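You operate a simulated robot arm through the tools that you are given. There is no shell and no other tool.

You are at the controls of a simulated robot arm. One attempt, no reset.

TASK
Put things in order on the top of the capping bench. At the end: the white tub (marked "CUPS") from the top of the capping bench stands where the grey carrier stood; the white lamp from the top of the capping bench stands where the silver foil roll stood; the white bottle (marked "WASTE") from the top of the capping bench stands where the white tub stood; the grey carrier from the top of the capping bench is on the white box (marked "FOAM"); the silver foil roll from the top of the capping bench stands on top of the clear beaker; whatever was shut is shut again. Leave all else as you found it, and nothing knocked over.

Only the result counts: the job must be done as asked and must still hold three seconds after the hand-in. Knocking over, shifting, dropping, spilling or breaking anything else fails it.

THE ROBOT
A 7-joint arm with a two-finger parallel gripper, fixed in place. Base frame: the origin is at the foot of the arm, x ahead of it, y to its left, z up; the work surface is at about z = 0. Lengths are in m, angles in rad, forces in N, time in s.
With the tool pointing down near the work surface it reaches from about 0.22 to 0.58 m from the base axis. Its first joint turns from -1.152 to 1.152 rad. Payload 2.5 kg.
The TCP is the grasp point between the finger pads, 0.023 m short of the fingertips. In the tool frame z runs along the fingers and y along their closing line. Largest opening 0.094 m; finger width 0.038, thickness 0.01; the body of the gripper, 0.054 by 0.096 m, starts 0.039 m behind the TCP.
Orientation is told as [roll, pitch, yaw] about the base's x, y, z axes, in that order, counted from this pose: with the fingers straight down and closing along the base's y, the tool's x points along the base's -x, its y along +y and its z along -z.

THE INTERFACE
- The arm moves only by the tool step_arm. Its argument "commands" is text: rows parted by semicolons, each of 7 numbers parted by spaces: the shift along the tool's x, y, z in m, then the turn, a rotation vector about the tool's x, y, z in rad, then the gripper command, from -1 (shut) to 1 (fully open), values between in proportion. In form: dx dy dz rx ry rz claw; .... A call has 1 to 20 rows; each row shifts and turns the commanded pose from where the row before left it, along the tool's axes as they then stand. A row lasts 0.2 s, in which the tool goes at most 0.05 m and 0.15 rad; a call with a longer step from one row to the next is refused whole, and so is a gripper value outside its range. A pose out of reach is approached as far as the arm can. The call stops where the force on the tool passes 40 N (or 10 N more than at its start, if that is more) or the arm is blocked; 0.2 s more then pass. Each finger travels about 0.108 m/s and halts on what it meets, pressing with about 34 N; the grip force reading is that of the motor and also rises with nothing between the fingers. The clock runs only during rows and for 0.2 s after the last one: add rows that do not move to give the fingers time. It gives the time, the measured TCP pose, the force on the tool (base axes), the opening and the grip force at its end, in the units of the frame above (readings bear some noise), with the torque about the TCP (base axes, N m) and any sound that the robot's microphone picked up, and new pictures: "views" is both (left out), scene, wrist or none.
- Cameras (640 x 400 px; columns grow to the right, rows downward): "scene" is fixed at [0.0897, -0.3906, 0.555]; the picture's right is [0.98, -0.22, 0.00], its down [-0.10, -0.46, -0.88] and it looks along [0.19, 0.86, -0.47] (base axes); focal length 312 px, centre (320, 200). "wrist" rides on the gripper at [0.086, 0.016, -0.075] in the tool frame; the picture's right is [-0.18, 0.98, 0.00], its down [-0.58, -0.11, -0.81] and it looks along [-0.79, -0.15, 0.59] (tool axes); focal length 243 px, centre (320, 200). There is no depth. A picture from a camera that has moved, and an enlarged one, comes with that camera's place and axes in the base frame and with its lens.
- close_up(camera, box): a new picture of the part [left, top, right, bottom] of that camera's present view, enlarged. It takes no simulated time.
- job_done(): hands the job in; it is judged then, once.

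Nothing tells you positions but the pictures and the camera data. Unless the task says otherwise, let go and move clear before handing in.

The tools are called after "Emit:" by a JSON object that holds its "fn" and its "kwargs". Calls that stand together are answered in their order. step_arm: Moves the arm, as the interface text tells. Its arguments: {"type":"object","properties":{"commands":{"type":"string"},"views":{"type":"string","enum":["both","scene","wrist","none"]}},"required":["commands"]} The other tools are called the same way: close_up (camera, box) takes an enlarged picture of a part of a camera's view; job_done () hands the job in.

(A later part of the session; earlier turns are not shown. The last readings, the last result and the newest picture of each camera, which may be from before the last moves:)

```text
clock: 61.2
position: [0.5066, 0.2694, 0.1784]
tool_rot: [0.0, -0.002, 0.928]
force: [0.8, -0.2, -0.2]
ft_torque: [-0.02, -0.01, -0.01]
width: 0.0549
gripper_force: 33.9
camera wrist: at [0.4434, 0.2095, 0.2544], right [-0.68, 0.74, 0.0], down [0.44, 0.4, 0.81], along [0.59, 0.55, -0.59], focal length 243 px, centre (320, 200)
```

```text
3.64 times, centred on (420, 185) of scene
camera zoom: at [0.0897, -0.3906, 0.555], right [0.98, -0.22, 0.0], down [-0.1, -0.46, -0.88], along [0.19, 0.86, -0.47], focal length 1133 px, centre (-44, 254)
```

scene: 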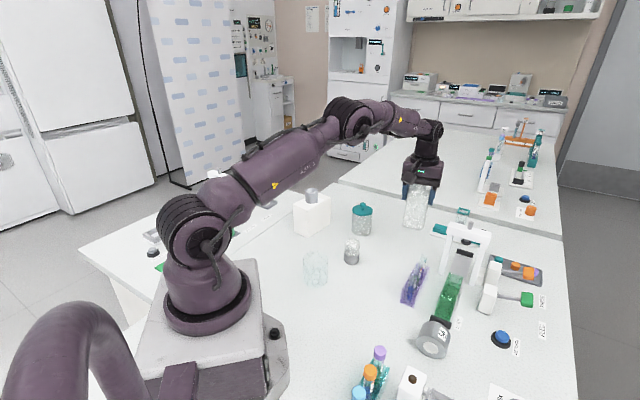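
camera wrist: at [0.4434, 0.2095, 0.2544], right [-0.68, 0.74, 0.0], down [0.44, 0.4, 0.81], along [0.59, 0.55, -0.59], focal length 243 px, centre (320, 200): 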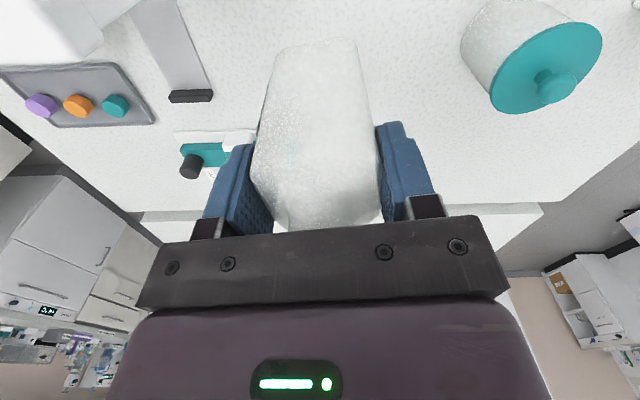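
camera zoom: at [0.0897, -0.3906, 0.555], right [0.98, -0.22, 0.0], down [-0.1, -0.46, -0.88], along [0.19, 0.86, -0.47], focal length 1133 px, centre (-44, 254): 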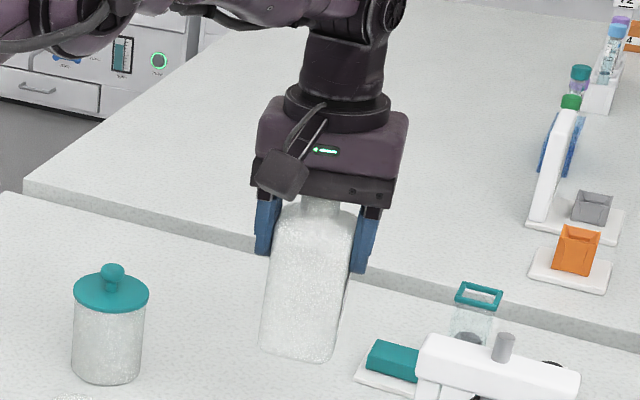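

The bottle is held upright. I raise it well clear and carry it over to the tub's old place.

Emit:
{"fn": "step_arm", "kwargs": {"commands": "0 0 -0.036 0 0 0 -1; 0 0 -0.036 0 0 0 -1; 0.0366 0.00765 0 0 0 0 -1; 0.0366 0.00765 0 0 0 0 -1; 0.0366 0.00765 0 0 0 0 -1; 0.0366 0.00765 0 0 0 0 -1; 0.0366 0.00765 0 0 0 0 -1; 0.0366 0.00765 0 0 0 0 -1; 0.0366 0.00765 0 0 0 0 -1; 0.0366 0.00765 0 0 0 0 -1; 0 0 0 0 0 0 -1; 0 0 0 0 0 0 -1", "views": "both"}}

```text
clock: 63.8
position: [0.2826, 0.0707, 0.2516]
tool_rot: [0.001, -0.001, 0.929]
force: [0.8, -0.4, -0.5]
ft_torque: [0.0, -0.01, 0.02]
width: 0.0552
gripper_force: 33.8
camera wrist: at [0.2188, 0.0113, 0.3271], right [-0.68, 0.74, 0.0], down [0.44, 0.4, 0.81], along [0.59, 0.55, -0.59], focal length 243 px, centre (320, 200)
```

scene: 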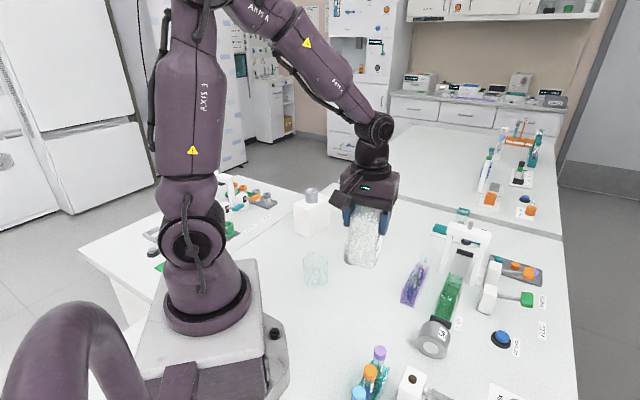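
wrist: 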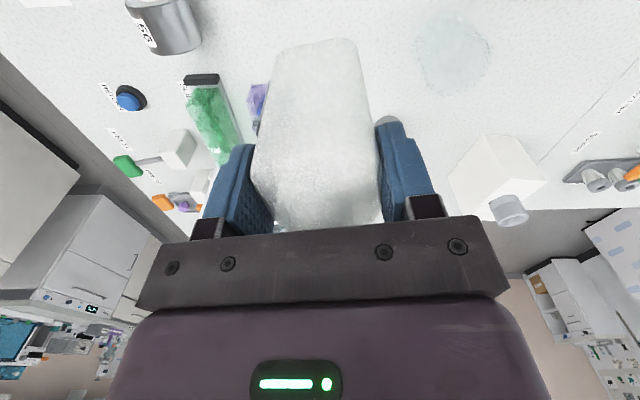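

Emit:
{"fn": "step_arm", "kwargs": {"commands": "0 0 0.04 0 0 0 -1; 0 0 0.04 0 0 0 -1; 0 0 0.04 0 0 0 -1; 0 0 0.02 0 0 0 -1; 0 0 0.008 0 0 0 -1; 0 0 0 0 0 0 -1; 0 0 0 0 0 0 -1", "views": "both"}}

Emit:
{"fn": "close_up", "kwargs": {"camera": "scene", "box": [310, 230, 410, 340]}}

```text
clock: 65.4
position: [0.2822, 0.0724, 0.1033]
tool_rot: [0.001, 0.001, 0.928]
force: [0.2, -0.2, -0.9]
ft_torque: [-0.03, 0.01, 0.02]
width: 0.0549
gripper_force: 33.7
camera wrist: at [0.2179, 0.0126, 0.1789], right [-0.68, 0.74, 0.0], down [0.44, 0.4, 0.81], along [0.59, 0.55, -0.59], focal length 243 px, centre (320, 200)
```

scene: 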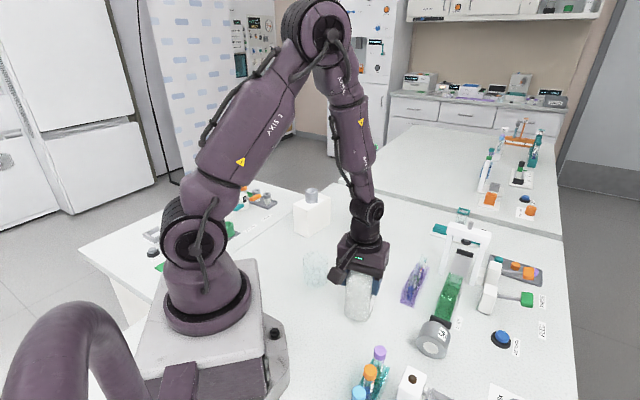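
wrist: 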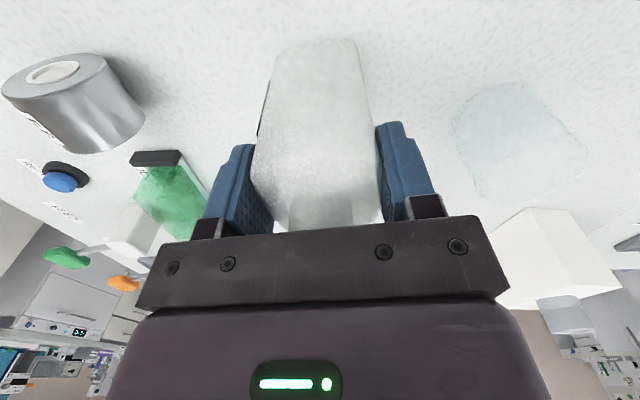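

```text
3.64 times, centred on (360, 285) of scene
camera zoom: at [0.0897, -0.3906, 0.555], right [0.98, -0.22, 0.0], down [-0.1, -0.46, -0.88], along [0.19, 0.86, -0.47], focal length 1133 px, centre (174, -109)
```

zoom: 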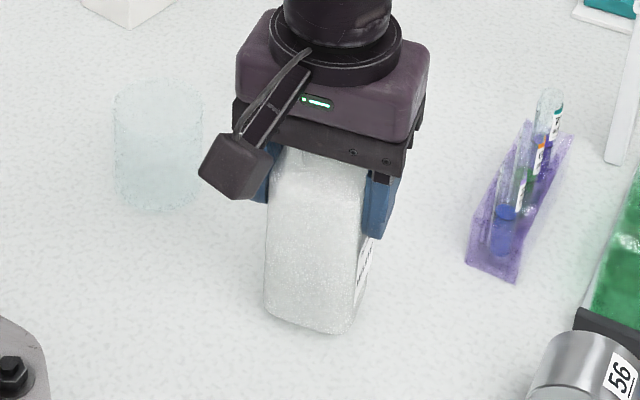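

Emit:
{"fn": "step_arm", "kwargs": {"commands": "0 0 0.004 0 0 0 -1; 0 0 0.001 0 0 0 -1; 0 0 0 0 0 0 -1; 0 0 0 0 0 0 -1", "views": "none"}}

Emit:
{"fn": "close_up", "kwargs": {"camera": "scene", "box": [340, 260, 400, 330]}}

```text
clock: 66.4
position: [0.2827, 0.0717, 0.0986]
tool_rot: [0.0, 0.0, 0.928]
force: [-0.2, -0.4, -0.4]
ft_torque: [0.02, 0.02, -0.03]
width: 0.0551
gripper_force: 33.8
```

```text
5.71 times, centred on (370, 295) of scene
camera zoom: at [0.0897, -0.3906, 0.555], right [0.98, -0.22, 0.0], down [-0.1, -0.46, -0.88], along [0.19, 0.86, -0.47], focal length 1781 px, centre (34, -343)
```

zoom: 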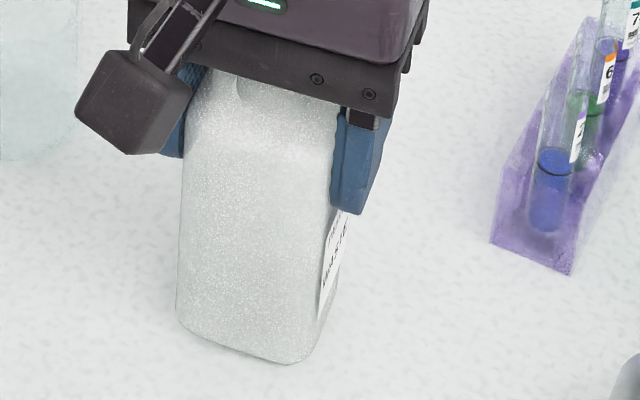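

The "WASTE" label is now readable on the bottle's side. A few more millimetre steps to contact.

Emit:
{"fn": "step_arm", "kwargs": {"commands": "0 0 0.001 0 0 0 -1; 0 0 0.0008 0 0 0 -1; 0 0 0 0 0 0 -1; 0 0 0 0 0 0 -1", "views": "none"}}

```text
clock: 67.4
position: [0.284, 0.0707, 0.0967]
tool_rot: [0.0, 0.001, 0.928]
force: [-0.1, -0.9, -0.7]
ft_torque: [0.0, 0.01, -0.01]
width: 0.055
gripper_force: 34.2
```

Emit:
{"fn": "step_arm", "kwargs": {"commands": "0 0 0.0008 0 0 0 -1; 0 0 0 0 0 0 -1; 0 0 0 0 0 0 -1", "views": "none"}}

```text
clock: 68.2
position: [0.2843, 0.0715, 0.0965]
tool_rot: [-0.003, -0.001, 0.928]
force: [-8.5, 0.5, 32.6]
ft_torque: [0.19, 0.18, 0.03]
width: 0.0551
gripper_force: 34.2
```

Emit:
{"fn": "step_arm", "kwargs": {"commands": "0 0 -0.0008 0 0 0 -1; 0 0 0 0 0 0 -1", "views": "none"}}

```text
clock: 68.8
position: [0.284, 0.0723, 0.0959]
tool_rot: [0.001, -0.003, 0.93]
force: [0.0, 0.3, 12.2]
ft_torque: [0.14, -0.23, -0.01]
width: 0.0552
gripper_force: 34.7
```

Emit:
{"fn": "step_arm", "kwargs": {"commands": "0 0 -0.0005 0 0 0 -1; 0 0 0 0 0 0 0.4; 0 0 0 0 0 0 0.8; 0 0 0 0 0 0 1; 0 0 -0.02 0 0 0 1; 0 0 -0.04 0 0 0 1; 0 0 -0.04 0 0 0 1; 0 0 -0.04 0 0 0 1; 0 0 0 0 0 0 1", "views": "both"}}

Emit:
{"fn": "close_up", "kwargs": {"camera": "scene", "box": [310, 240, 410, 340]}}

```text
clock: 70.8
position: [0.2837, 0.0723, 0.2387]
tool_rot: [0.001, 0.001, 0.931]
force: [-0.2, -0.6, 0.6]
ft_torque: [-0.02, 0.0, 0.02]
width: 0.094
gripper_force: 0.1
camera wrist: at [0.2193, 0.013, 0.3135], right [-0.68, 0.74, 0.0], down [0.44, 0.4, 0.81], along [0.59, 0.55, -0.59], focal length 243 px, centre (320, 200)
```

scene: 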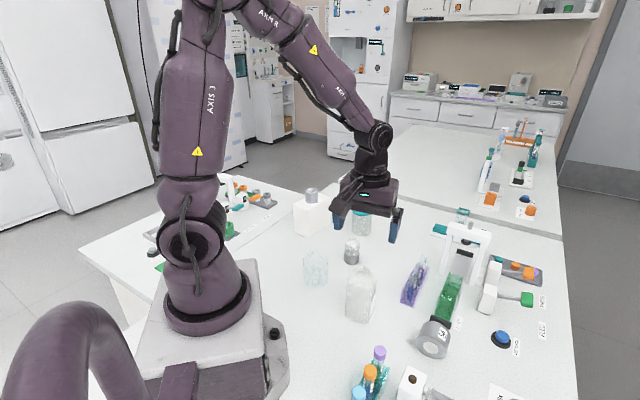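
wrist: 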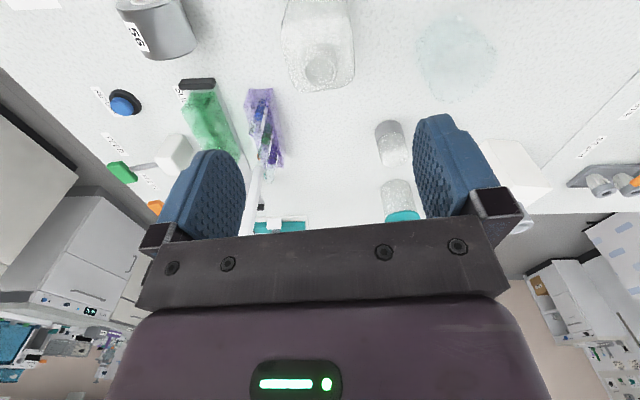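

```text
4.00 times, centred on (360, 290) of scene
camera zoom: at [0.0897, -0.3906, 0.555], right [0.98, -0.22, 0.0], down [-0.1, -0.46, -0.88], along [0.19, 0.86, -0.47], focal length 1246 px, centre (160, -160)
```

zoom: 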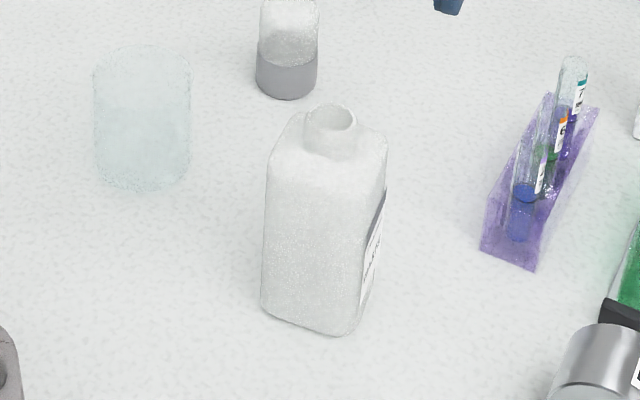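

The bottle stands at the tub's old place. Next comes the roll on the beaker, so I'll look at the beaker carefully.

Emit:
{"fn": "close_up", "kwargs": {"camera": "wrist", "box": [400, 0, 520, 110]}}

Emit:
{"fn": "close_up", "kwargs": {"camera": "scene", "box": [295, 245, 335, 295]}}

Emit:
{"fn": "close_up", "kwargs": {"camera": "wrist", "box": [90, 0, 240, 110]}}

```text
3.64 times, centred on (460, 55) of wrist
camera zoom: at [0.2193, 0.013, 0.3135], right [-0.68, 0.74, 0.0], down [0.44, 0.4, 0.81], along [0.59, 0.55, -0.59], focal length 882 px, centre (-189, 727)
```

zoom: 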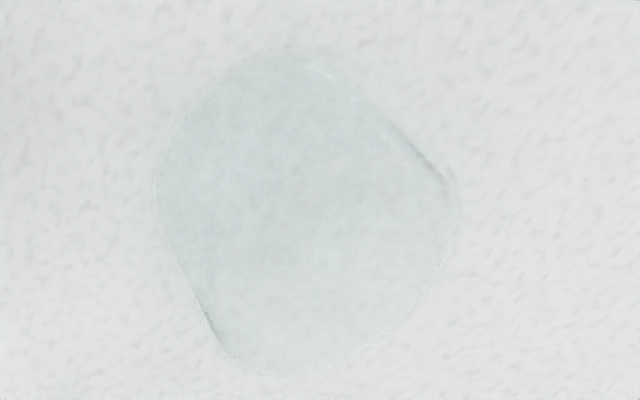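

```text
8.00 times, centred on (315, 270) of scene
camera zoom: at [0.0897, -0.3906, 0.555], right [0.98, -0.22, 0.0], down [-0.1, -0.46, -0.88], along [0.19, 0.86, -0.47], focal length 2493 px, centre (360, -360)
```

zoom: 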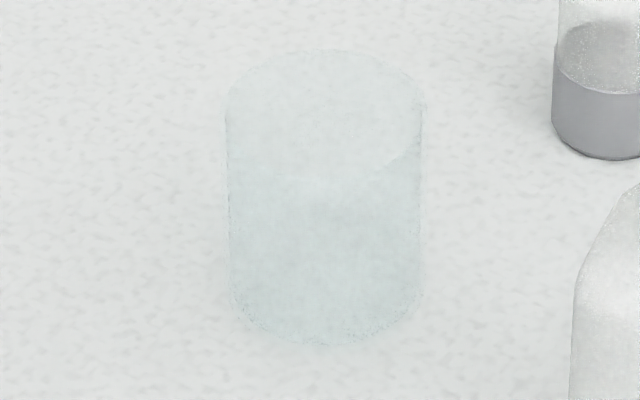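

```text
3.64 times, centred on (165, 55) of wrist
camera zoom: at [0.2193, 0.013, 0.3135], right [-0.68, 0.74, 0.0], down [0.44, 0.4, 0.81], along [0.59, 0.55, -0.59], focal length 882 px, centre (884, 727)
```

zoom: 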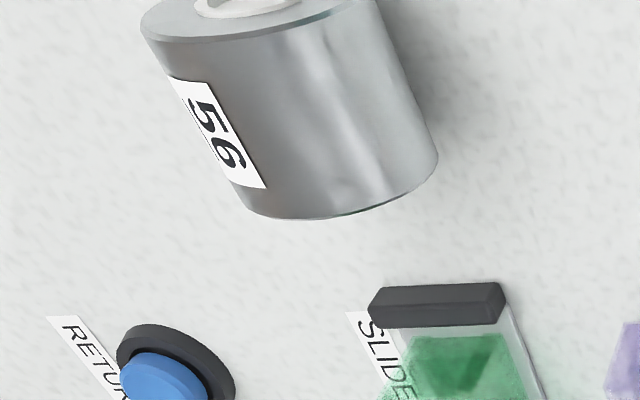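

The beaker is an open cup about 60 mm wide with its rim near z = 0.07, centred near (0.211, 0.200). I'll take the roll across its diameter with the camera on the far side, away from the white device, so I turn the tool about half a turn first.

Emit:
{"fn": "step_arm", "kwargs": {"commands": "0 0 -0.03 0 0 0.15 1; 0 0 0 0 0 0.15 1; 0 0 0 0 0 0.15 1; 0 0 0 0 0 0.15 1; 0 0 0 0 0 0.15 1; 0 0 0 0 0 0.15 1; 0 0 0 0 0 0.15 1; 0 0 0 0 0 0.15 1; 0 0 0 0 0 0.15 1; 0 0 0 0 0 0.15 1; 0 0 0 0 0 0.15 1; 0 0 0 0 0 0.15 1; 0 0 0 0 0 0.15 1; 0 0 0 0 0 0.15 1; 0 0 0 0 0 0.15 1; 0 0 0 0 0 0.15 1; 0 0 0 0 0 0.15 1; 0 0 0 0 0 0.15 1; 0 0 0 0 0 0.15 1; 0 0 0 0 0 0.15 1", "views": "both"}}

```text
clock: 75.0
position: [0.2843, 0.071, 0.2688]
tool_rot: [-0.001, -0.001, -2.073]
force: [0.3, 0.5, 0.3]
ft_torque: [-0.01, 0.01, -0.04]
width: 0.0941
gripper_force: 0.1
camera wrist: at [0.3415, 0.1396, 0.3431], right [0.77, -0.63, 0.0], down [-0.38, -0.46, 0.81], along [-0.51, -0.62, -0.59], focal length 243 px, centre (320, 200)
```

scene: 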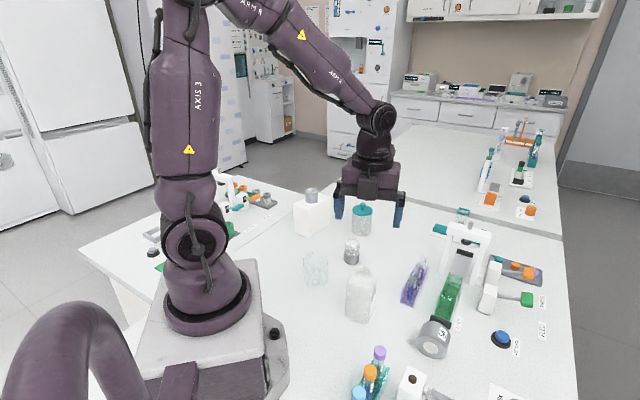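
wrist: 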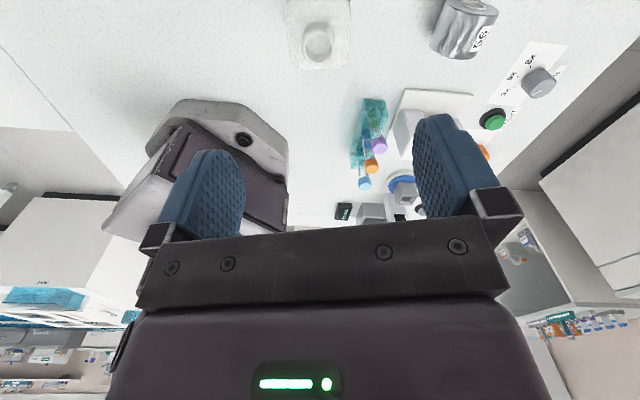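

The turn works. Next, over to the roll for an alignment view.

Emit:
{"fn": "step_arm", "kwargs": {"commands": "0 0 0 0 0 0.142 1; -0.00575 0.039 0.015 0 0 0 1; -0.00575 0.039 0.015 0 0 0 1; -0.00575 0.039 0.015 0 0 0 1; -0.00575 0.039 0.015 0 0 0 1; 0 0 0 0 0 0 1; 0 0 0 0 0 0 1", "views": "both"}}

Emit:
{"fn": "close_up", "kwargs": {"camera": "wrist", "box": [250, 0, 390, 120]}}

```text
clock: 76.6
position: [0.3944, -0.042, 0.2075]
tool_rot: [0.001, 0.001, -2.212]
force: [-0.2, 0.5, 0.5]
ft_torque: [-0.01, -0.01, -0.02]
width: 0.0941
gripper_force: 0.2
camera wrist: at [0.4611, 0.0183, 0.2836], right [0.68, -0.74, 0.0], down [-0.44, -0.4, 0.81], along [-0.59, -0.55, -0.59], focal length 243 px, centre (320, 200)
```

scene: 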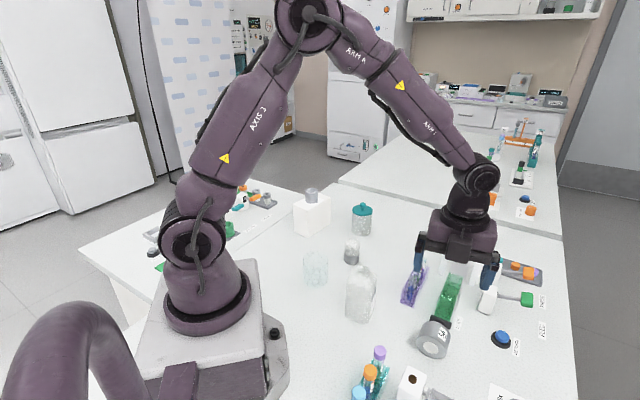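
wrist: 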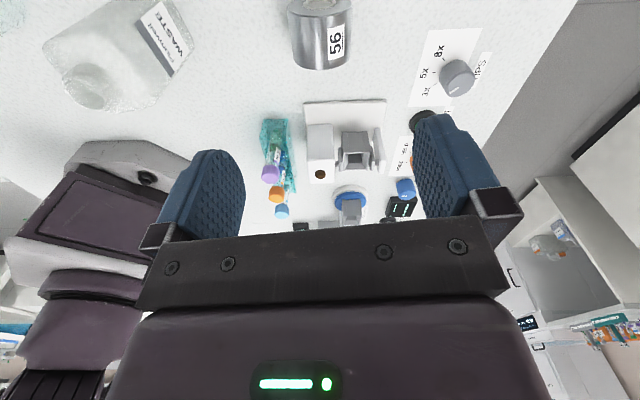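

```text
3.33 times, centred on (320, 60) of wrist
camera zoom: at [0.4611, 0.0183, 0.2836], right [0.68, -0.74, 0.0], down [-0.44, -0.4, 0.81], along [-0.59, -0.55, -0.59], focal length 809 px, centre (320, 667)
```

zoom: 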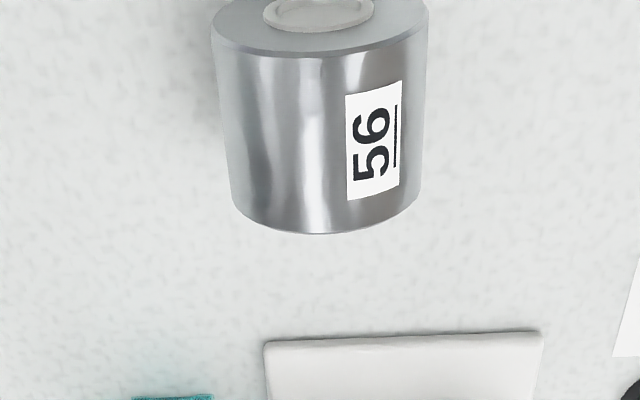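

The roll's axis measures about 46° from x, so my earlier figure was off. Before descending I'll check the height of the green block on the slide, since the camera will hover above it.

Emit:
{"fn": "close_up", "kwargs": {"camera": "scene", "box": [420, 240, 520, 340]}}

Emit:
{"fn": "close_up", "kwargs": {"camera": "scene", "box": [400, 190, 500, 300]}}

```text
4.00 times, centred on (470, 290) of scene
camera zoom: at [0.0897, -0.3906, 0.555], right [0.98, -0.22, 0.0], down [-0.1, -0.46, -0.88], along [0.19, 0.86, -0.47], focal length 1246 px, centre (-280, -160)
```

zoom: 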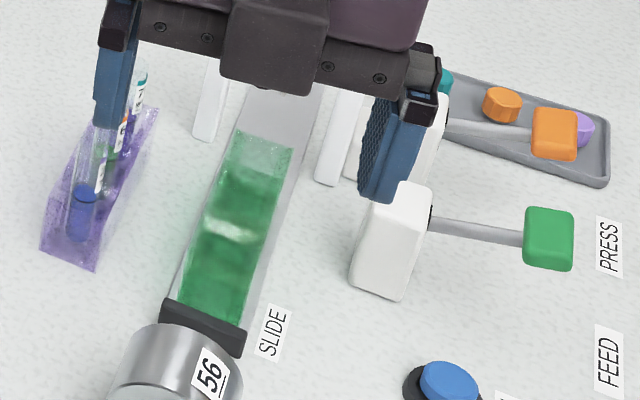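

```text
3.64 times, centred on (450, 245) of scene
camera zoom: at [0.0897, -0.3906, 0.555], right [0.98, -0.22, 0.0], down [-0.1, -0.46, -0.88], along [0.19, 0.86, -0.47], focal length 1133 px, centre (-153, 36)
```

zoom: 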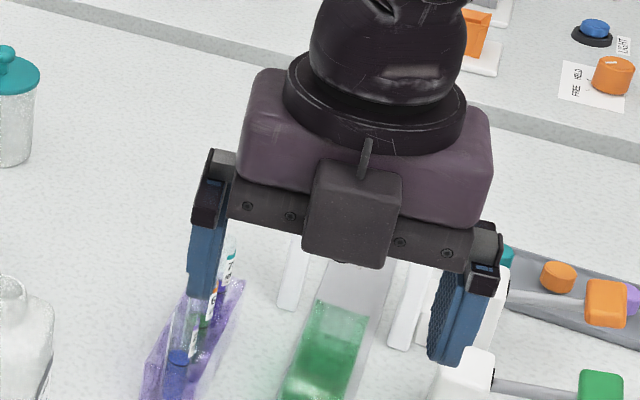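

Emit:
{"fn": "step_arm", "kwargs": {"commands": "0 0 0 0 0 0.127 1; -0.001 0.001 0.035 0 0 0 1; 0 0 0.035 0 0 0 1; 0 0 0.03 0 0 0 1; 0 0 0 0 0 0 1; 0 0 0 0 0 0 1", "views": "both"}}

Emit:
{"fn": "close_up", "kwargs": {"camera": "wrist", "box": [240, 30, 400, 170]}}

```text
clock: 78.0
position: [0.3953, -0.0434, 0.1067]
tool_rot: [-0.002, 0.0, -2.339]
force: [-0.6, -0.2, 0.0]
ft_torque: [0.04, -0.06, 0.02]
width: 0.0941
gripper_force: 0.1
camera wrist: at [0.4673, 0.0079, 0.1829], right [0.58, -0.82, 0.0], down [-0.48, -0.34, 0.81], along [-0.66, -0.47, -0.59], focal length 243 px, centre (320, 200)
```

scene: 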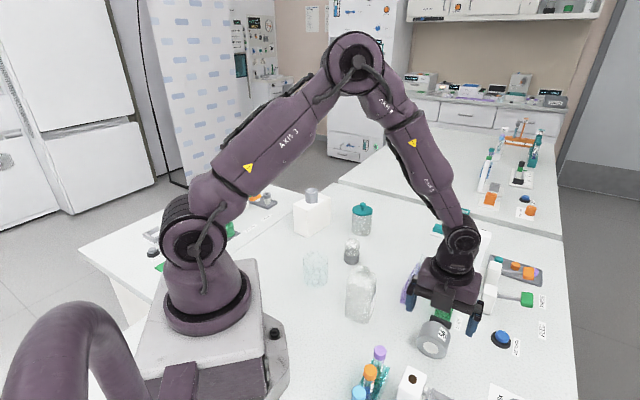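
wrist: 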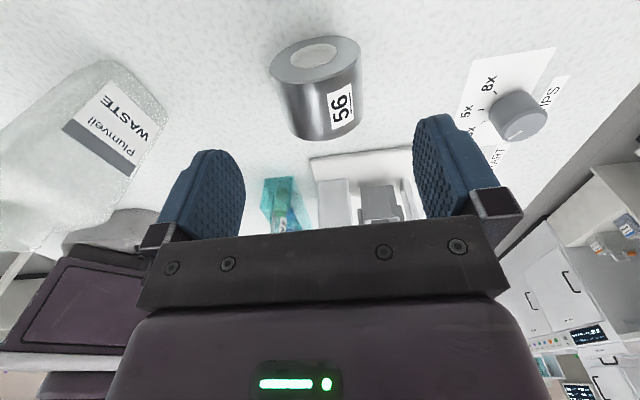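

```text
2.86 times, centred on (320, 100) of wrist
camera zoom: at [0.4673, 0.0079, 0.1829], right [0.58, -0.82, 0.0], down [-0.48, -0.34, 0.81], along [-0.66, -0.47, -0.59], focal length 693 px, centre (320, 486)
```

zoom: 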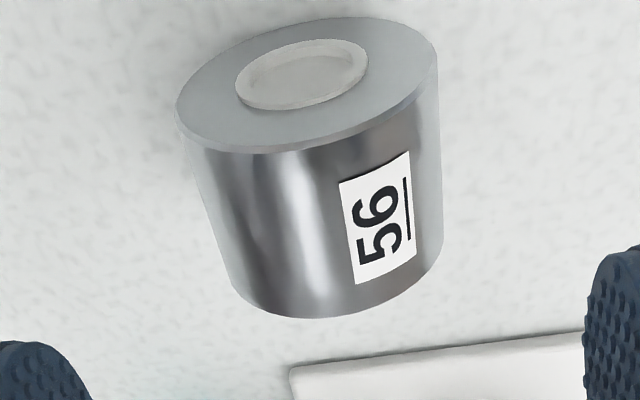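

The roll is about 56 mm in diameter and 41 mm long, centred at about (0.398, -0.042), and the tool is aligned with its axis. Descending around it.

Emit:
{"fn": "step_arm", "kwargs": {"commands": "0.0029 0.0009 0.025 0 0 0 1; 0 0 0.02 0 0 0 1; 0 0 0.015 0 0 0 1; 0 0 0 0 0 0 1", "views": "both"}}

```text
clock: 79.0
position: [0.396, -0.0443, 0.0483]
tool_rot: [-0.002, 0.003, -2.339]
force: [0.6, 0.3, 0.2]
ft_torque: [-0.04, 0.02, 0.01]
width: 0.0938
gripper_force: 0.1
camera wrist: at [0.4694, 0.0079, 0.1239], right [0.58, -0.82, 0.0], down [-0.48, -0.34, 0.81], along [-0.66, -0.47, -0.59], focal length 243 px, centre (320, 200)
```

scene: 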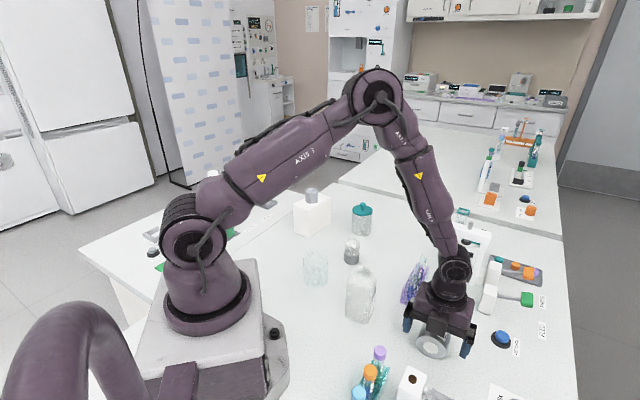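
wrist: 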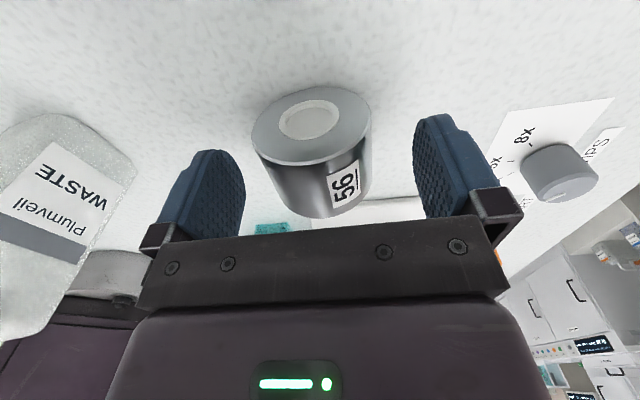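

Emit:
{"fn": "step_arm", "kwargs": {"commands": "0 -0.001 0.01 0 0 0 1; 0 0 0.0085 0 0 0 1; 0 0 0 0 0 0 1; 0 0 0 0 0 0 0.5; 0 0 0 0 0 0 0.3; 0 0 0 0 0 0 -1; 0 0 0 0 0 0 -1; 0 0 0 0 0 0 -1", "views": "both"}}

Emit:
{"fn": "close_up", "kwargs": {"camera": "scene", "box": [390, 280, 490, 380]}}

```text
clock: 80.8
position: [0.397, -0.041, 0.0303]
tool_rot: [0.0, 0.001, -2.339]
force: [0.1, -0.2, -0.2]
ft_torque: [0.04, 0.04, 0.02]
width: 0.0556
gripper_force: 34.0
camera wrist: at [0.4699, 0.0097, 0.1053], right [0.58, -0.82, 0.0], down [-0.48, -0.34, 0.81], along [-0.66, -0.47, -0.59], focal length 243 px, centre (320, 200)
```

scene: 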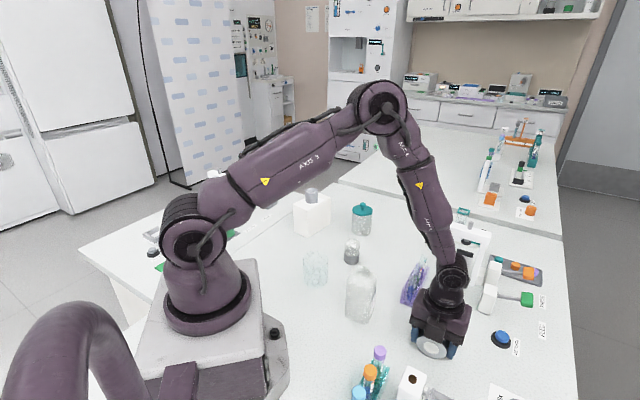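
wrist: 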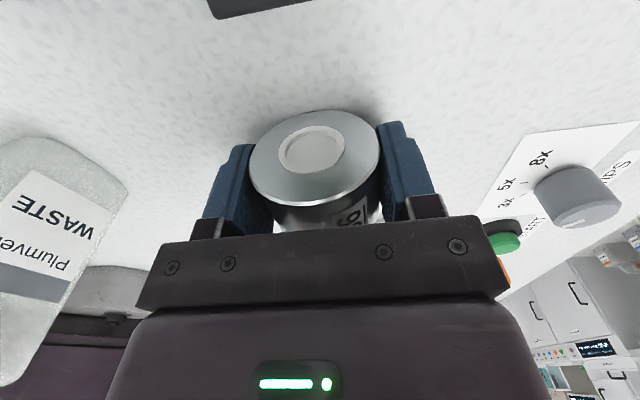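

```text
4.00 times, centred on (440, 330) of scene
camera zoom: at [0.0897, -0.3906, 0.555], right [0.98, -0.22, 0.0], down [-0.1, -0.46, -0.88], along [0.19, 0.86, -0.47], focal length 1246 px, centre (-160, -320)
```

zoom: 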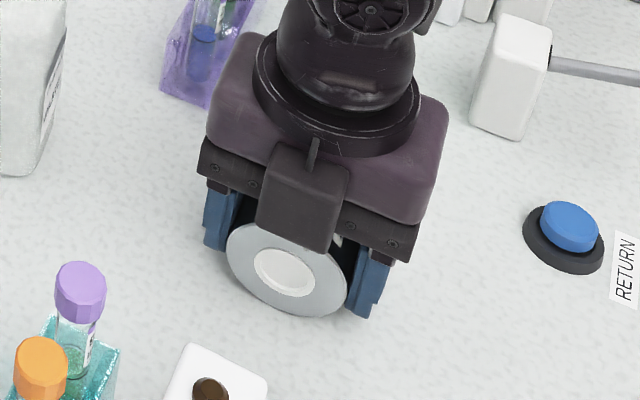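

The roll is gripped across its 55.6 mm diameter. I lift it straight up and check.

Emit:
{"fn": "step_arm", "kwargs": {"commands": "0 0 -0.008 0 0 0 -1; 0 0 -0.02 0 0 0 -1; 0 0 -0.04 0 0 0 -1; 0 0 -0.04 0 0 0 -1; 0 0 -0.04 0 0 0 -1; 0 0 -0.045 0 0 0 -1; 0 0 0 0 0 0 -1", "views": "both"}}

```text
clock: 82.4
position: [0.3953, -0.0397, 0.2203]
tool_rot: [0.0, -0.001, -2.341]
force: [-1.4, -0.6, -0.8]
ft_torque: [-0.01, 0.01, -0.01]
width: 0.0556
gripper_force: 33.9
camera wrist: at [0.4677, 0.0109, 0.296], right [0.58, -0.82, 0.0], down [-0.48, -0.34, 0.81], along [-0.66, -0.47, -0.59], focal length 243 px, centre (320, 200)
```

scene: 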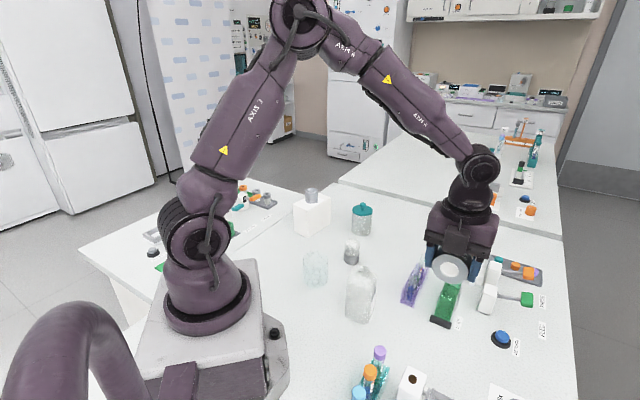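
wrist: 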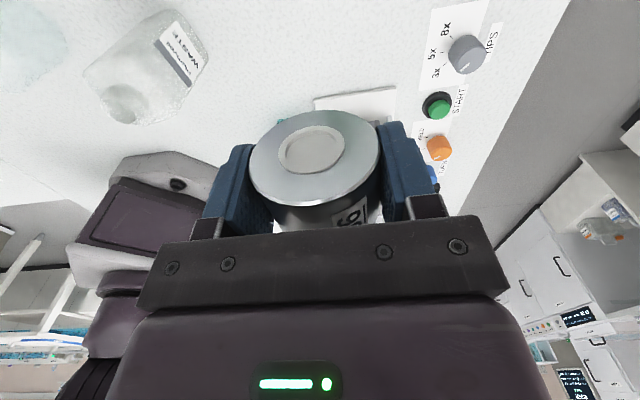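

The roll is held level. I carry it toward the beaker at height, turning the tool on the way to keep the wrist comfortable.

Emit:
{"fn": "step_arm", "kwargs": {"commands": "0.0055 -0.0374 0 0 0 -0.10625 -1; 0.0094 -0.0367 0 0 0 -0.10625 -1; 0.0132 -0.0354 0 0 0 -0.10625 -1; 0.0169 -0.0338 0 0 0 -0.10625 -1; 0.0204 -0.0319 0 0 0 -0.10625 -1; 0.0237 -0.0295 0 0 0 -0.10625 -1; 0.0267 -0.0268 0 0 0 -0.10625 -1; 0.0294 -0.0239 0 0 0 -0.10625 -1; 0 0 0 0 0 0 -1; 0 0 0 0 0 0 -1", "views": "both"}}

Emit:
{"fn": "close_up", "kwargs": {"camera": "wrist", "box": [230, 0, 410, 130]}}

```text
clock: 84.6
position: [0.2125, 0.2005, 0.2201]
tool_rot: [0.002, -0.001, -1.49]
force: [0.3, 0.1, -0.8]
ft_torque: [-0.02, 0.01, 0.0]
width: 0.0553
gripper_force: 34.4
camera wrist: at [0.2215, 0.2881, 0.2951], right [0.99, -0.1, 0.0], down [-0.06, -0.59, 0.81], along [-0.08, -0.8, -0.59], focal length 243 px, centre (320, 200)
```

scene: 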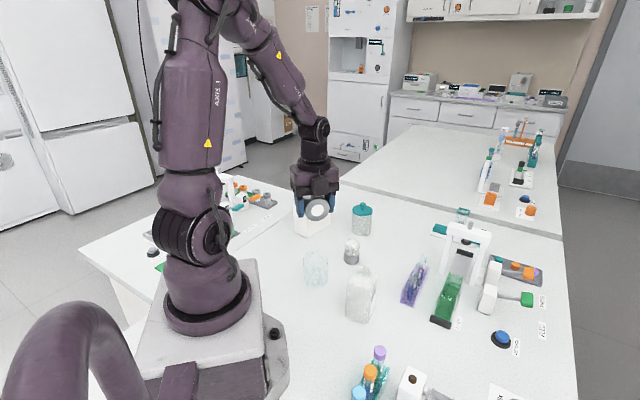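
wrist: 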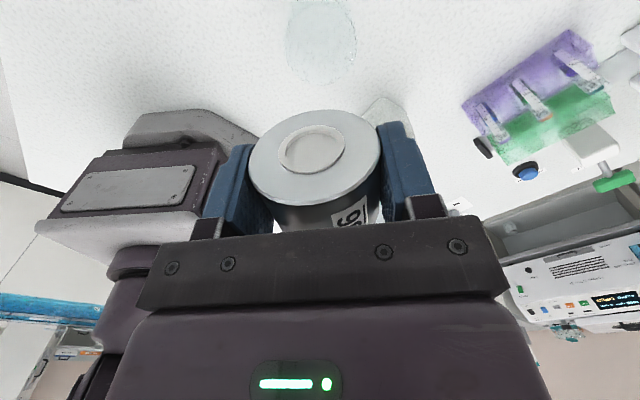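

```text
3.08 times, centred on (320, 65) of wrist
camera zoom: at [0.2215, 0.2881, 0.2951], right [0.99, -0.1, 0.0], down [-0.06, -0.59, 0.81], along [-0.08, -0.8, -0.59], focal length 746 px, centre (320, 615)
```

zoom: 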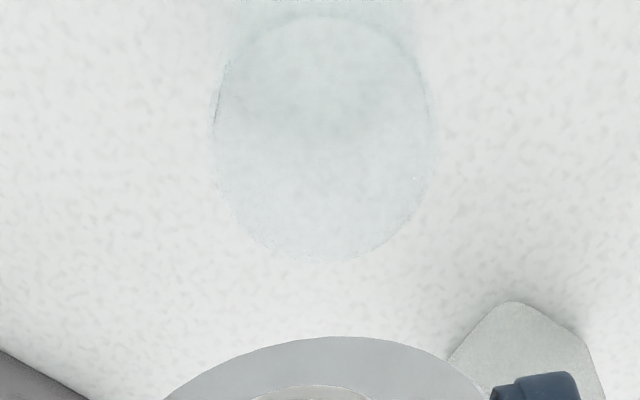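

The beaker's open mouth is clearly visible, centred at about (0.213, 0.200), right below the roll. Lowering toward it.

Emit:
{"fn": "step_arm", "kwargs": {"commands": "0 0.0008 0.03 0 0 0 -1; 0 0 0.03 0 0 0 -1; 0 0 0.03 0 0 0 -1; 0 0 0.015 0 0 0 -1; 0 0 0 0 0 0 -1; 0 0 0 0 0 0 -1", "views": "both"}}

Emit:
{"fn": "close_up", "kwargs": {"camera": "scene", "box": [270, 200, 370, 300]}}

```text
clock: 86.0
position: [0.2134, 0.1996, 0.1179]
tool_rot: [0.002, -0.002, -1.488]
force: [-0.1, 0.1, -0.7]
ft_torque: [0.0, -0.02, 0.0]
width: 0.0551
gripper_force: 34.2
camera wrist: at [0.2227, 0.2874, 0.1922], right [0.99, -0.1, 0.0], down [-0.06, -0.59, 0.81], along [-0.08, -0.8, -0.59], focal length 243 px, centre (320, 200)
```

scene: 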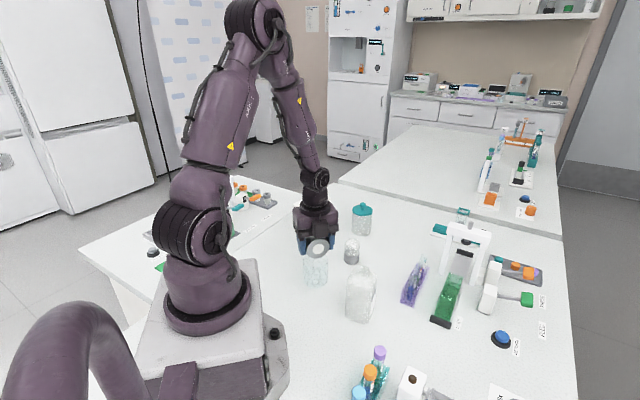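
wrist: 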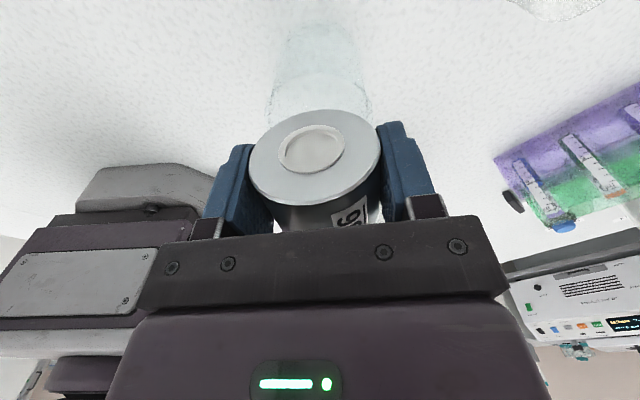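

```text
4.00 times, centred on (320, 250) of scene
camera zoom: at [0.0897, -0.3906, 0.555], right [0.98, -0.22, 0.0], down [-0.1, -0.46, -0.88], along [0.19, 0.86, -0.47], focal length 1246 px, centre (320, 0)
```

zoom: 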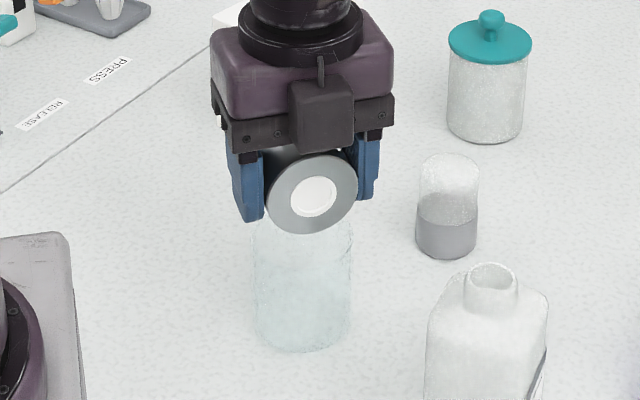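

Emit:
{"fn": "step_arm", "kwargs": {"commands": "0 0 0.006 0 0 0 -1; 0 0 0.004 0 0 0 -1; 0 0 0.003 0 0 0 -1; 0 0 0 0 0 0 -1; 0 0 0 0 0 0 -1", "views": "none"}}

Emit:
{"fn": "close_up", "kwargs": {"camera": "scene", "box": [285, 225, 345, 285]}}

```text
clock: 87.2
position: [0.2121, 0.199, 0.1031]
tool_rot: [0.0, -0.001, -1.491]
force: [0.4, 0.3, -1.9]
ft_torque: [-0.04, 0.0, 0.02]
width: 0.0558
gripper_force: 33.4
```

```text
6.67 times, centred on (315, 255) of scene
camera zoom: at [0.0897, -0.3906, 0.555], right [0.98, -0.22, 0.0], down [-0.1, -0.46, -0.88], along [0.19, 0.86, -0.47], focal length 2078 px, centre (353, -167)
```

zoom: 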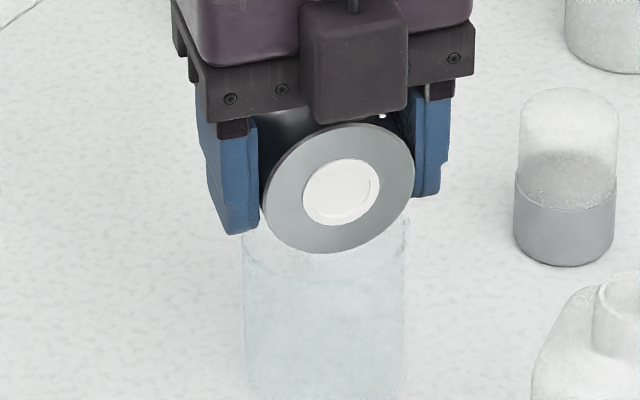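

Emit:
{"fn": "step_arm", "kwargs": {"commands": "0 0 0.0015 0 0 0 -1; 0 0 0.0015 0 0 0 -1; 0 0 0 0 0 0 -1", "views": "none"}}

```text
clock: 88.0
position: [0.2125, 0.1996, 0.0999]
tool_rot: [-0.001, -0.001, -1.488]
force: [1.1, -0.1, -1.5]
ft_torque: [0.02, -0.01, -0.02]
width: 0.0552
gripper_force: 33.8
```

Emit:
{"fn": "step_arm", "kwargs": {"commands": "0 0 0.0015 0 0 0 -1; 0 0 0.001 0 0 0 -1; 0 0 0 0 0 0 -1", "views": "none"}}

```text
clock: 88.8
position: [0.2134, 0.1988, 0.0973]
tool_rot: [0.003, 0.001, -1.489]
force: [-1.5, -2.1, 32.6]
ft_torque: [-0.04, 0.06, -0.02]
width: 0.0555
gripper_force: 33.9
```

Contact at tool height 0.0975. I relieve the load a bit and look closely before releasing.

Emit:
{"fn": "step_arm", "kwargs": {"commands": "0 0 -0.0006 0 0 0 -1; 0 0 0 0 0 0 -1", "views": "both"}}

Emit:
{"fn": "close_up", "kwargs": {"camera": "scene", "box": [295, 235, 340, 280]}}

Emit:
{"fn": "close_up", "kwargs": {"camera": "wrist", "box": [200, 30, 440, 240]}}

```text
clock: 89.4
position: [0.2124, 0.1988, 0.0987]
tool_rot: [0.002, 0.0, -1.487]
force: [2.0, 3.1, 10.5]
ft_torque: [0.32, -0.07, -0.04]
width: 0.0553
gripper_force: 33.6
camera wrist: at [0.2224, 0.2866, 0.1743], right [0.99, -0.1, 0.0], down [-0.06, -0.59, 0.81], along [-0.08, -0.8, -0.59], focal length 243 px, centre (320, 200)
```

scene: 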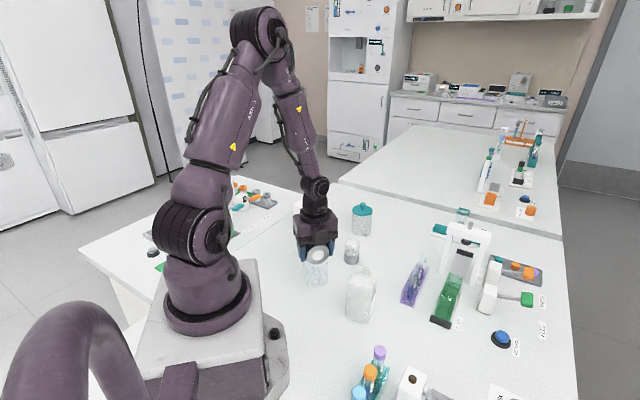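
wrist: 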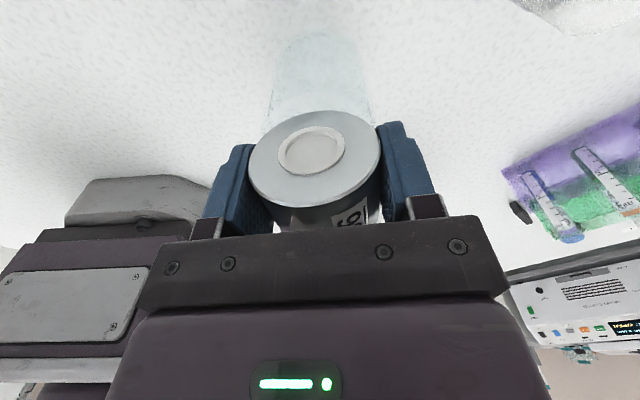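

```text
8.89 times, centred on (318, 258) of scene
camera zoom: at [0.0897, -0.3906, 0.555], right [0.98, -0.22, 0.0], down [-0.1, -0.46, -0.88], along [0.19, 0.86, -0.47], focal length 2770 px, centre (342, -311)
```

zoom: 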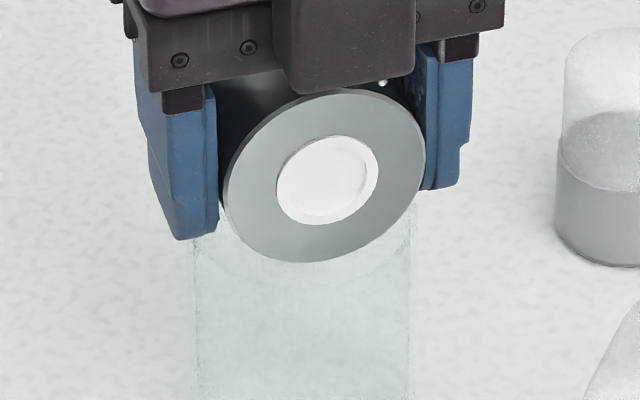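

```text
1.90 times, centred on (320, 135) of wrist
camera zoom: at [0.2224, 0.2866, 0.1743], right [0.99, -0.1, 0.0], down [-0.06, -0.59, 0.81], along [-0.08, -0.8, -0.59], focal length 462 px, centre (320, 324)
```

zoom: 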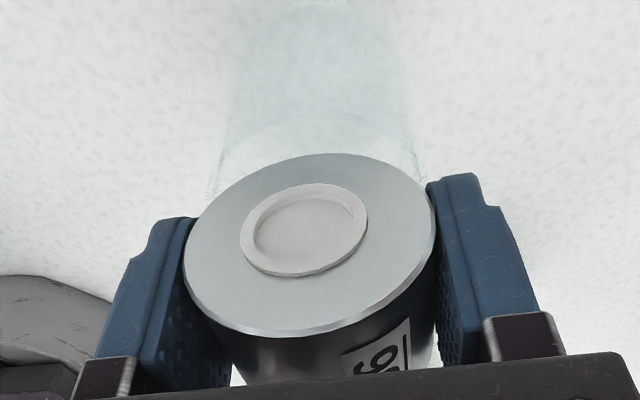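

Emit:
{"fn": "close_up", "kwargs": {"camera": "scene", "box": [300, 255, 332, 275]}}

Emit:
{"fn": "close_up", "kwargs": {"camera": "wrist", "box": [250, 70, 400, 164]}}

```text
16.00 times, centred on (316, 265) of scene
camera zoom: at [0.0897, -0.3906, 0.555], right [0.98, -0.22, 0.0], down [-0.1, -0.46, -0.88], along [0.19, 0.86, -0.47], focal length 4986 px, centre (384, -840)
```

zoom: 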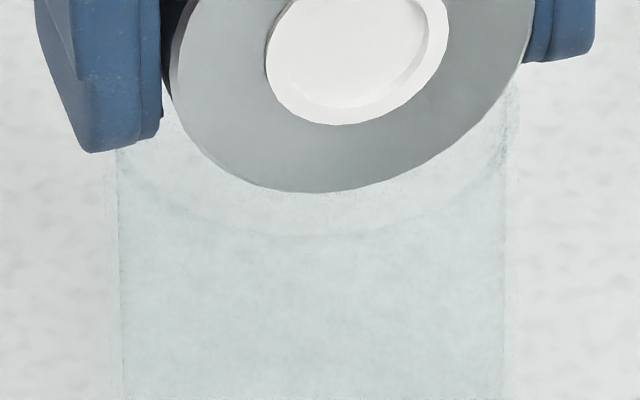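

```text
4.26 times, centred on (325, 117) of wrist
camera zoom: at [0.2224, 0.2866, 0.1743], right [0.99, -0.1, 0.0], down [-0.06, -0.59, 0.81], along [-0.08, -0.8, -0.59], focal length 1032 px, centre (299, 553)
```

zoom: 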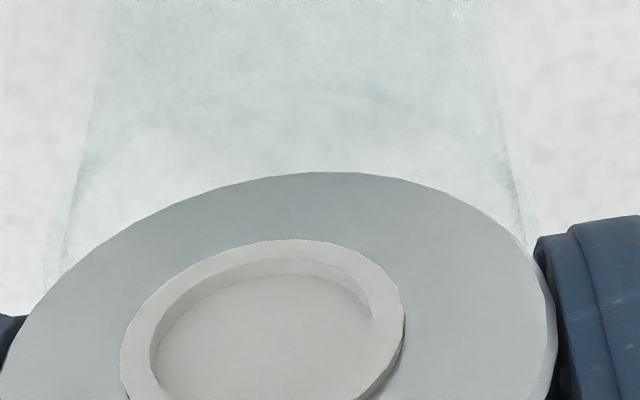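

The near rim sits at about z = 0.070 while the roll's bottom is at about 0.067, so it nests in the open mouth. I'll open the fingers by only a couple of millimetres so they still guard it, and watch.

Emit:
{"fn": "step_arm", "kwargs": {"commands": "0 0 -0.0004 0 0 0 -1; 0 0 0 0 0 0 0.25; 0 0 0 0 0 0 0.28; 0 0 0 0 0 0 0.28; 0 0 0 0 0 0 0.28", "views": "both"}}

Emit:
{"fn": "close_up", "kwargs": {"camera": "scene", "box": [295, 240, 340, 280]}}

Emit:
{"fn": "close_up", "kwargs": {"camera": "wrist", "box": [200, 30, 440, 240]}}

```text
clock: 90.6
position: [0.2137, 0.1992, 0.0998]
tool_rot: [0.0, 0.0, -1.488]
force: [-0.7, 0.1, 0.4]
ft_torque: [0.04, 0.02, -0.01]
width: 0.0604
gripper_force: 0.0
camera wrist: at [0.2228, 0.2864, 0.1751], right [0.99, -0.1, 0.0], down [-0.06, -0.59, 0.81], along [-0.08, -0.8, -0.59], focal length 243 px, centre (320, 200)
```

scene: 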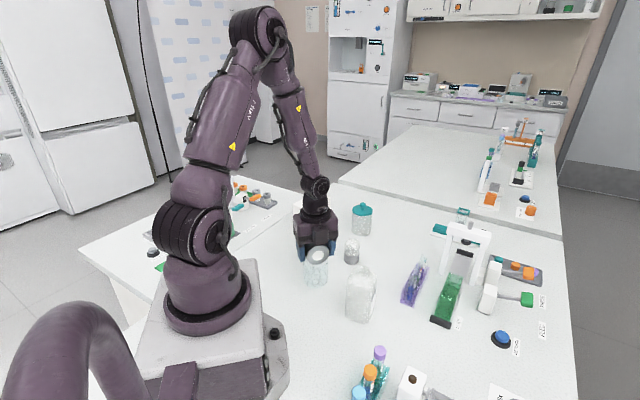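
wrist: 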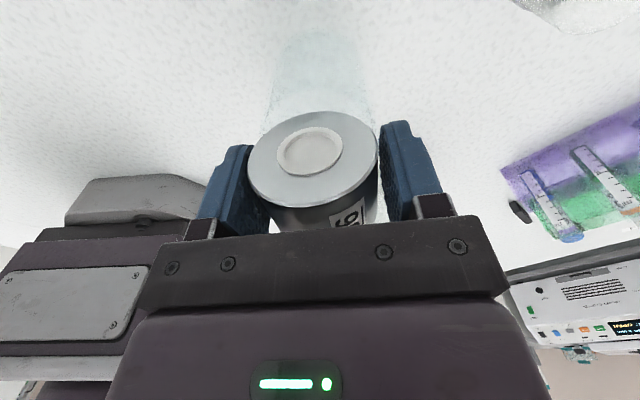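

```text
10.00 times, centred on (318, 260) of scene
camera zoom: at [0.0897, -0.3906, 0.555], right [0.98, -0.22, 0.0], down [-0.1, -0.46, -0.88], along [0.19, 0.86, -0.47], focal length 3116 px, centre (345, -400)
```

zoom: 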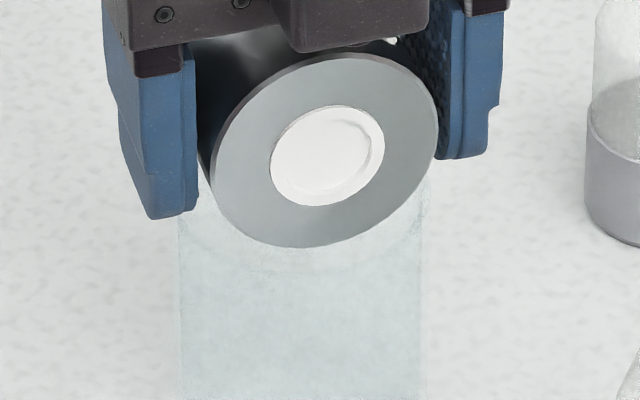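

```text
1.90 times, centred on (320, 135) of wrist
camera zoom: at [0.2228, 0.2864, 0.1751], right [0.99, -0.1, 0.0], down [-0.06, -0.59, 0.81], along [-0.08, -0.8, -0.59], focal length 462 px, centre (320, 324)
```

zoom: 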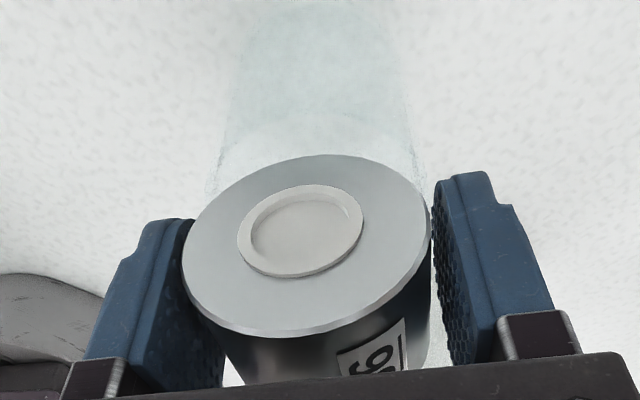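

The roll hasn't moved at all with the fingers 2.4 mm away on each side. I'll wait a second to see whether it creeps.

Emit:
{"fn": "step_arm", "kwargs": {"commands": "0 0 0 0 0 0 0.28; 0 0 0 0 0 0 0.28; 0 0 0 0 0 0 0.28; 0 0 0 0 0 0 0.28; 0 0 0 0 0 0 0.28; 0 0 0 0 0 0 0.35; 0 0 0 0 0 0 0.35", "views": "wrist"}}

Emit:
{"fn": "close_up", "kwargs": {"camera": "scene", "box": [295, 240, 340, 280]}}

Emit:
{"fn": "close_up", "kwargs": {"camera": "wrist", "box": [200, 30, 440, 240]}}

```text
clock: 92.2
position: [0.2137, 0.1985, 0.1005]
tool_rot: [-0.001, -0.002, -1.488]
force: [0.6, 0.5, 0.6]
ft_torque: [-0.01, 0.0, 0.01]
width: 0.0633
gripper_force: 0.1
camera wrist: at [0.2227, 0.2864, 0.1751], right [0.99, -0.1, 0.0], down [-0.06, -0.59, 0.81], along [-0.08, -0.8, -0.59], focal length 243 px, centre (320, 200)
```

wrist: 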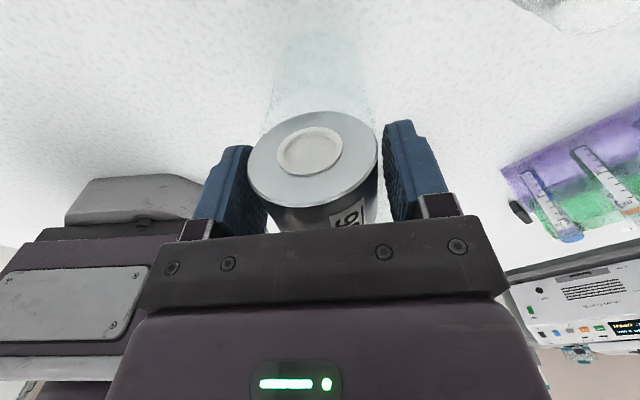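

```text
10.00 times, centred on (318, 260) of scene
camera zoom: at [0.0897, -0.3906, 0.555], right [0.98, -0.22, 0.0], down [-0.1, -0.46, -0.88], along [0.19, 0.86, -0.47], focal length 3116 px, centre (345, -400)
```

zoom: 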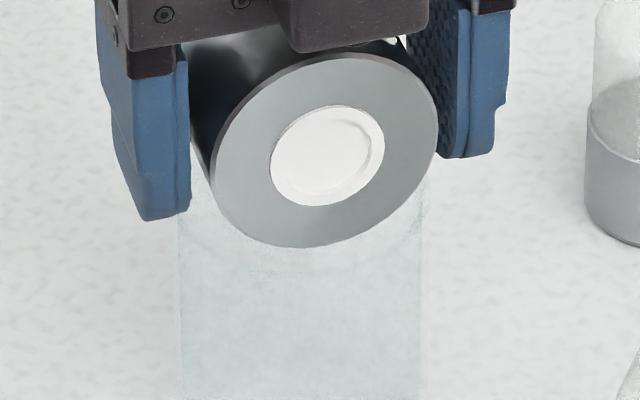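

```text
1.90 times, centred on (320, 135) of wrist
camera zoom: at [0.2227, 0.2864, 0.1751], right [0.99, -0.1, 0.0], down [-0.06, -0.59, 0.81], along [-0.08, -0.8, -0.59], focal length 462 px, centre (320, 324)
```

zoom: 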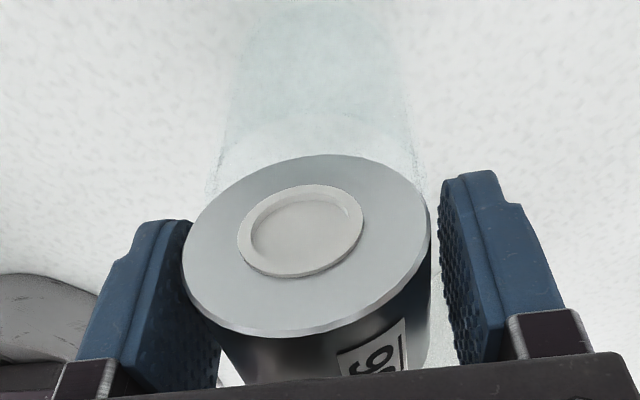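

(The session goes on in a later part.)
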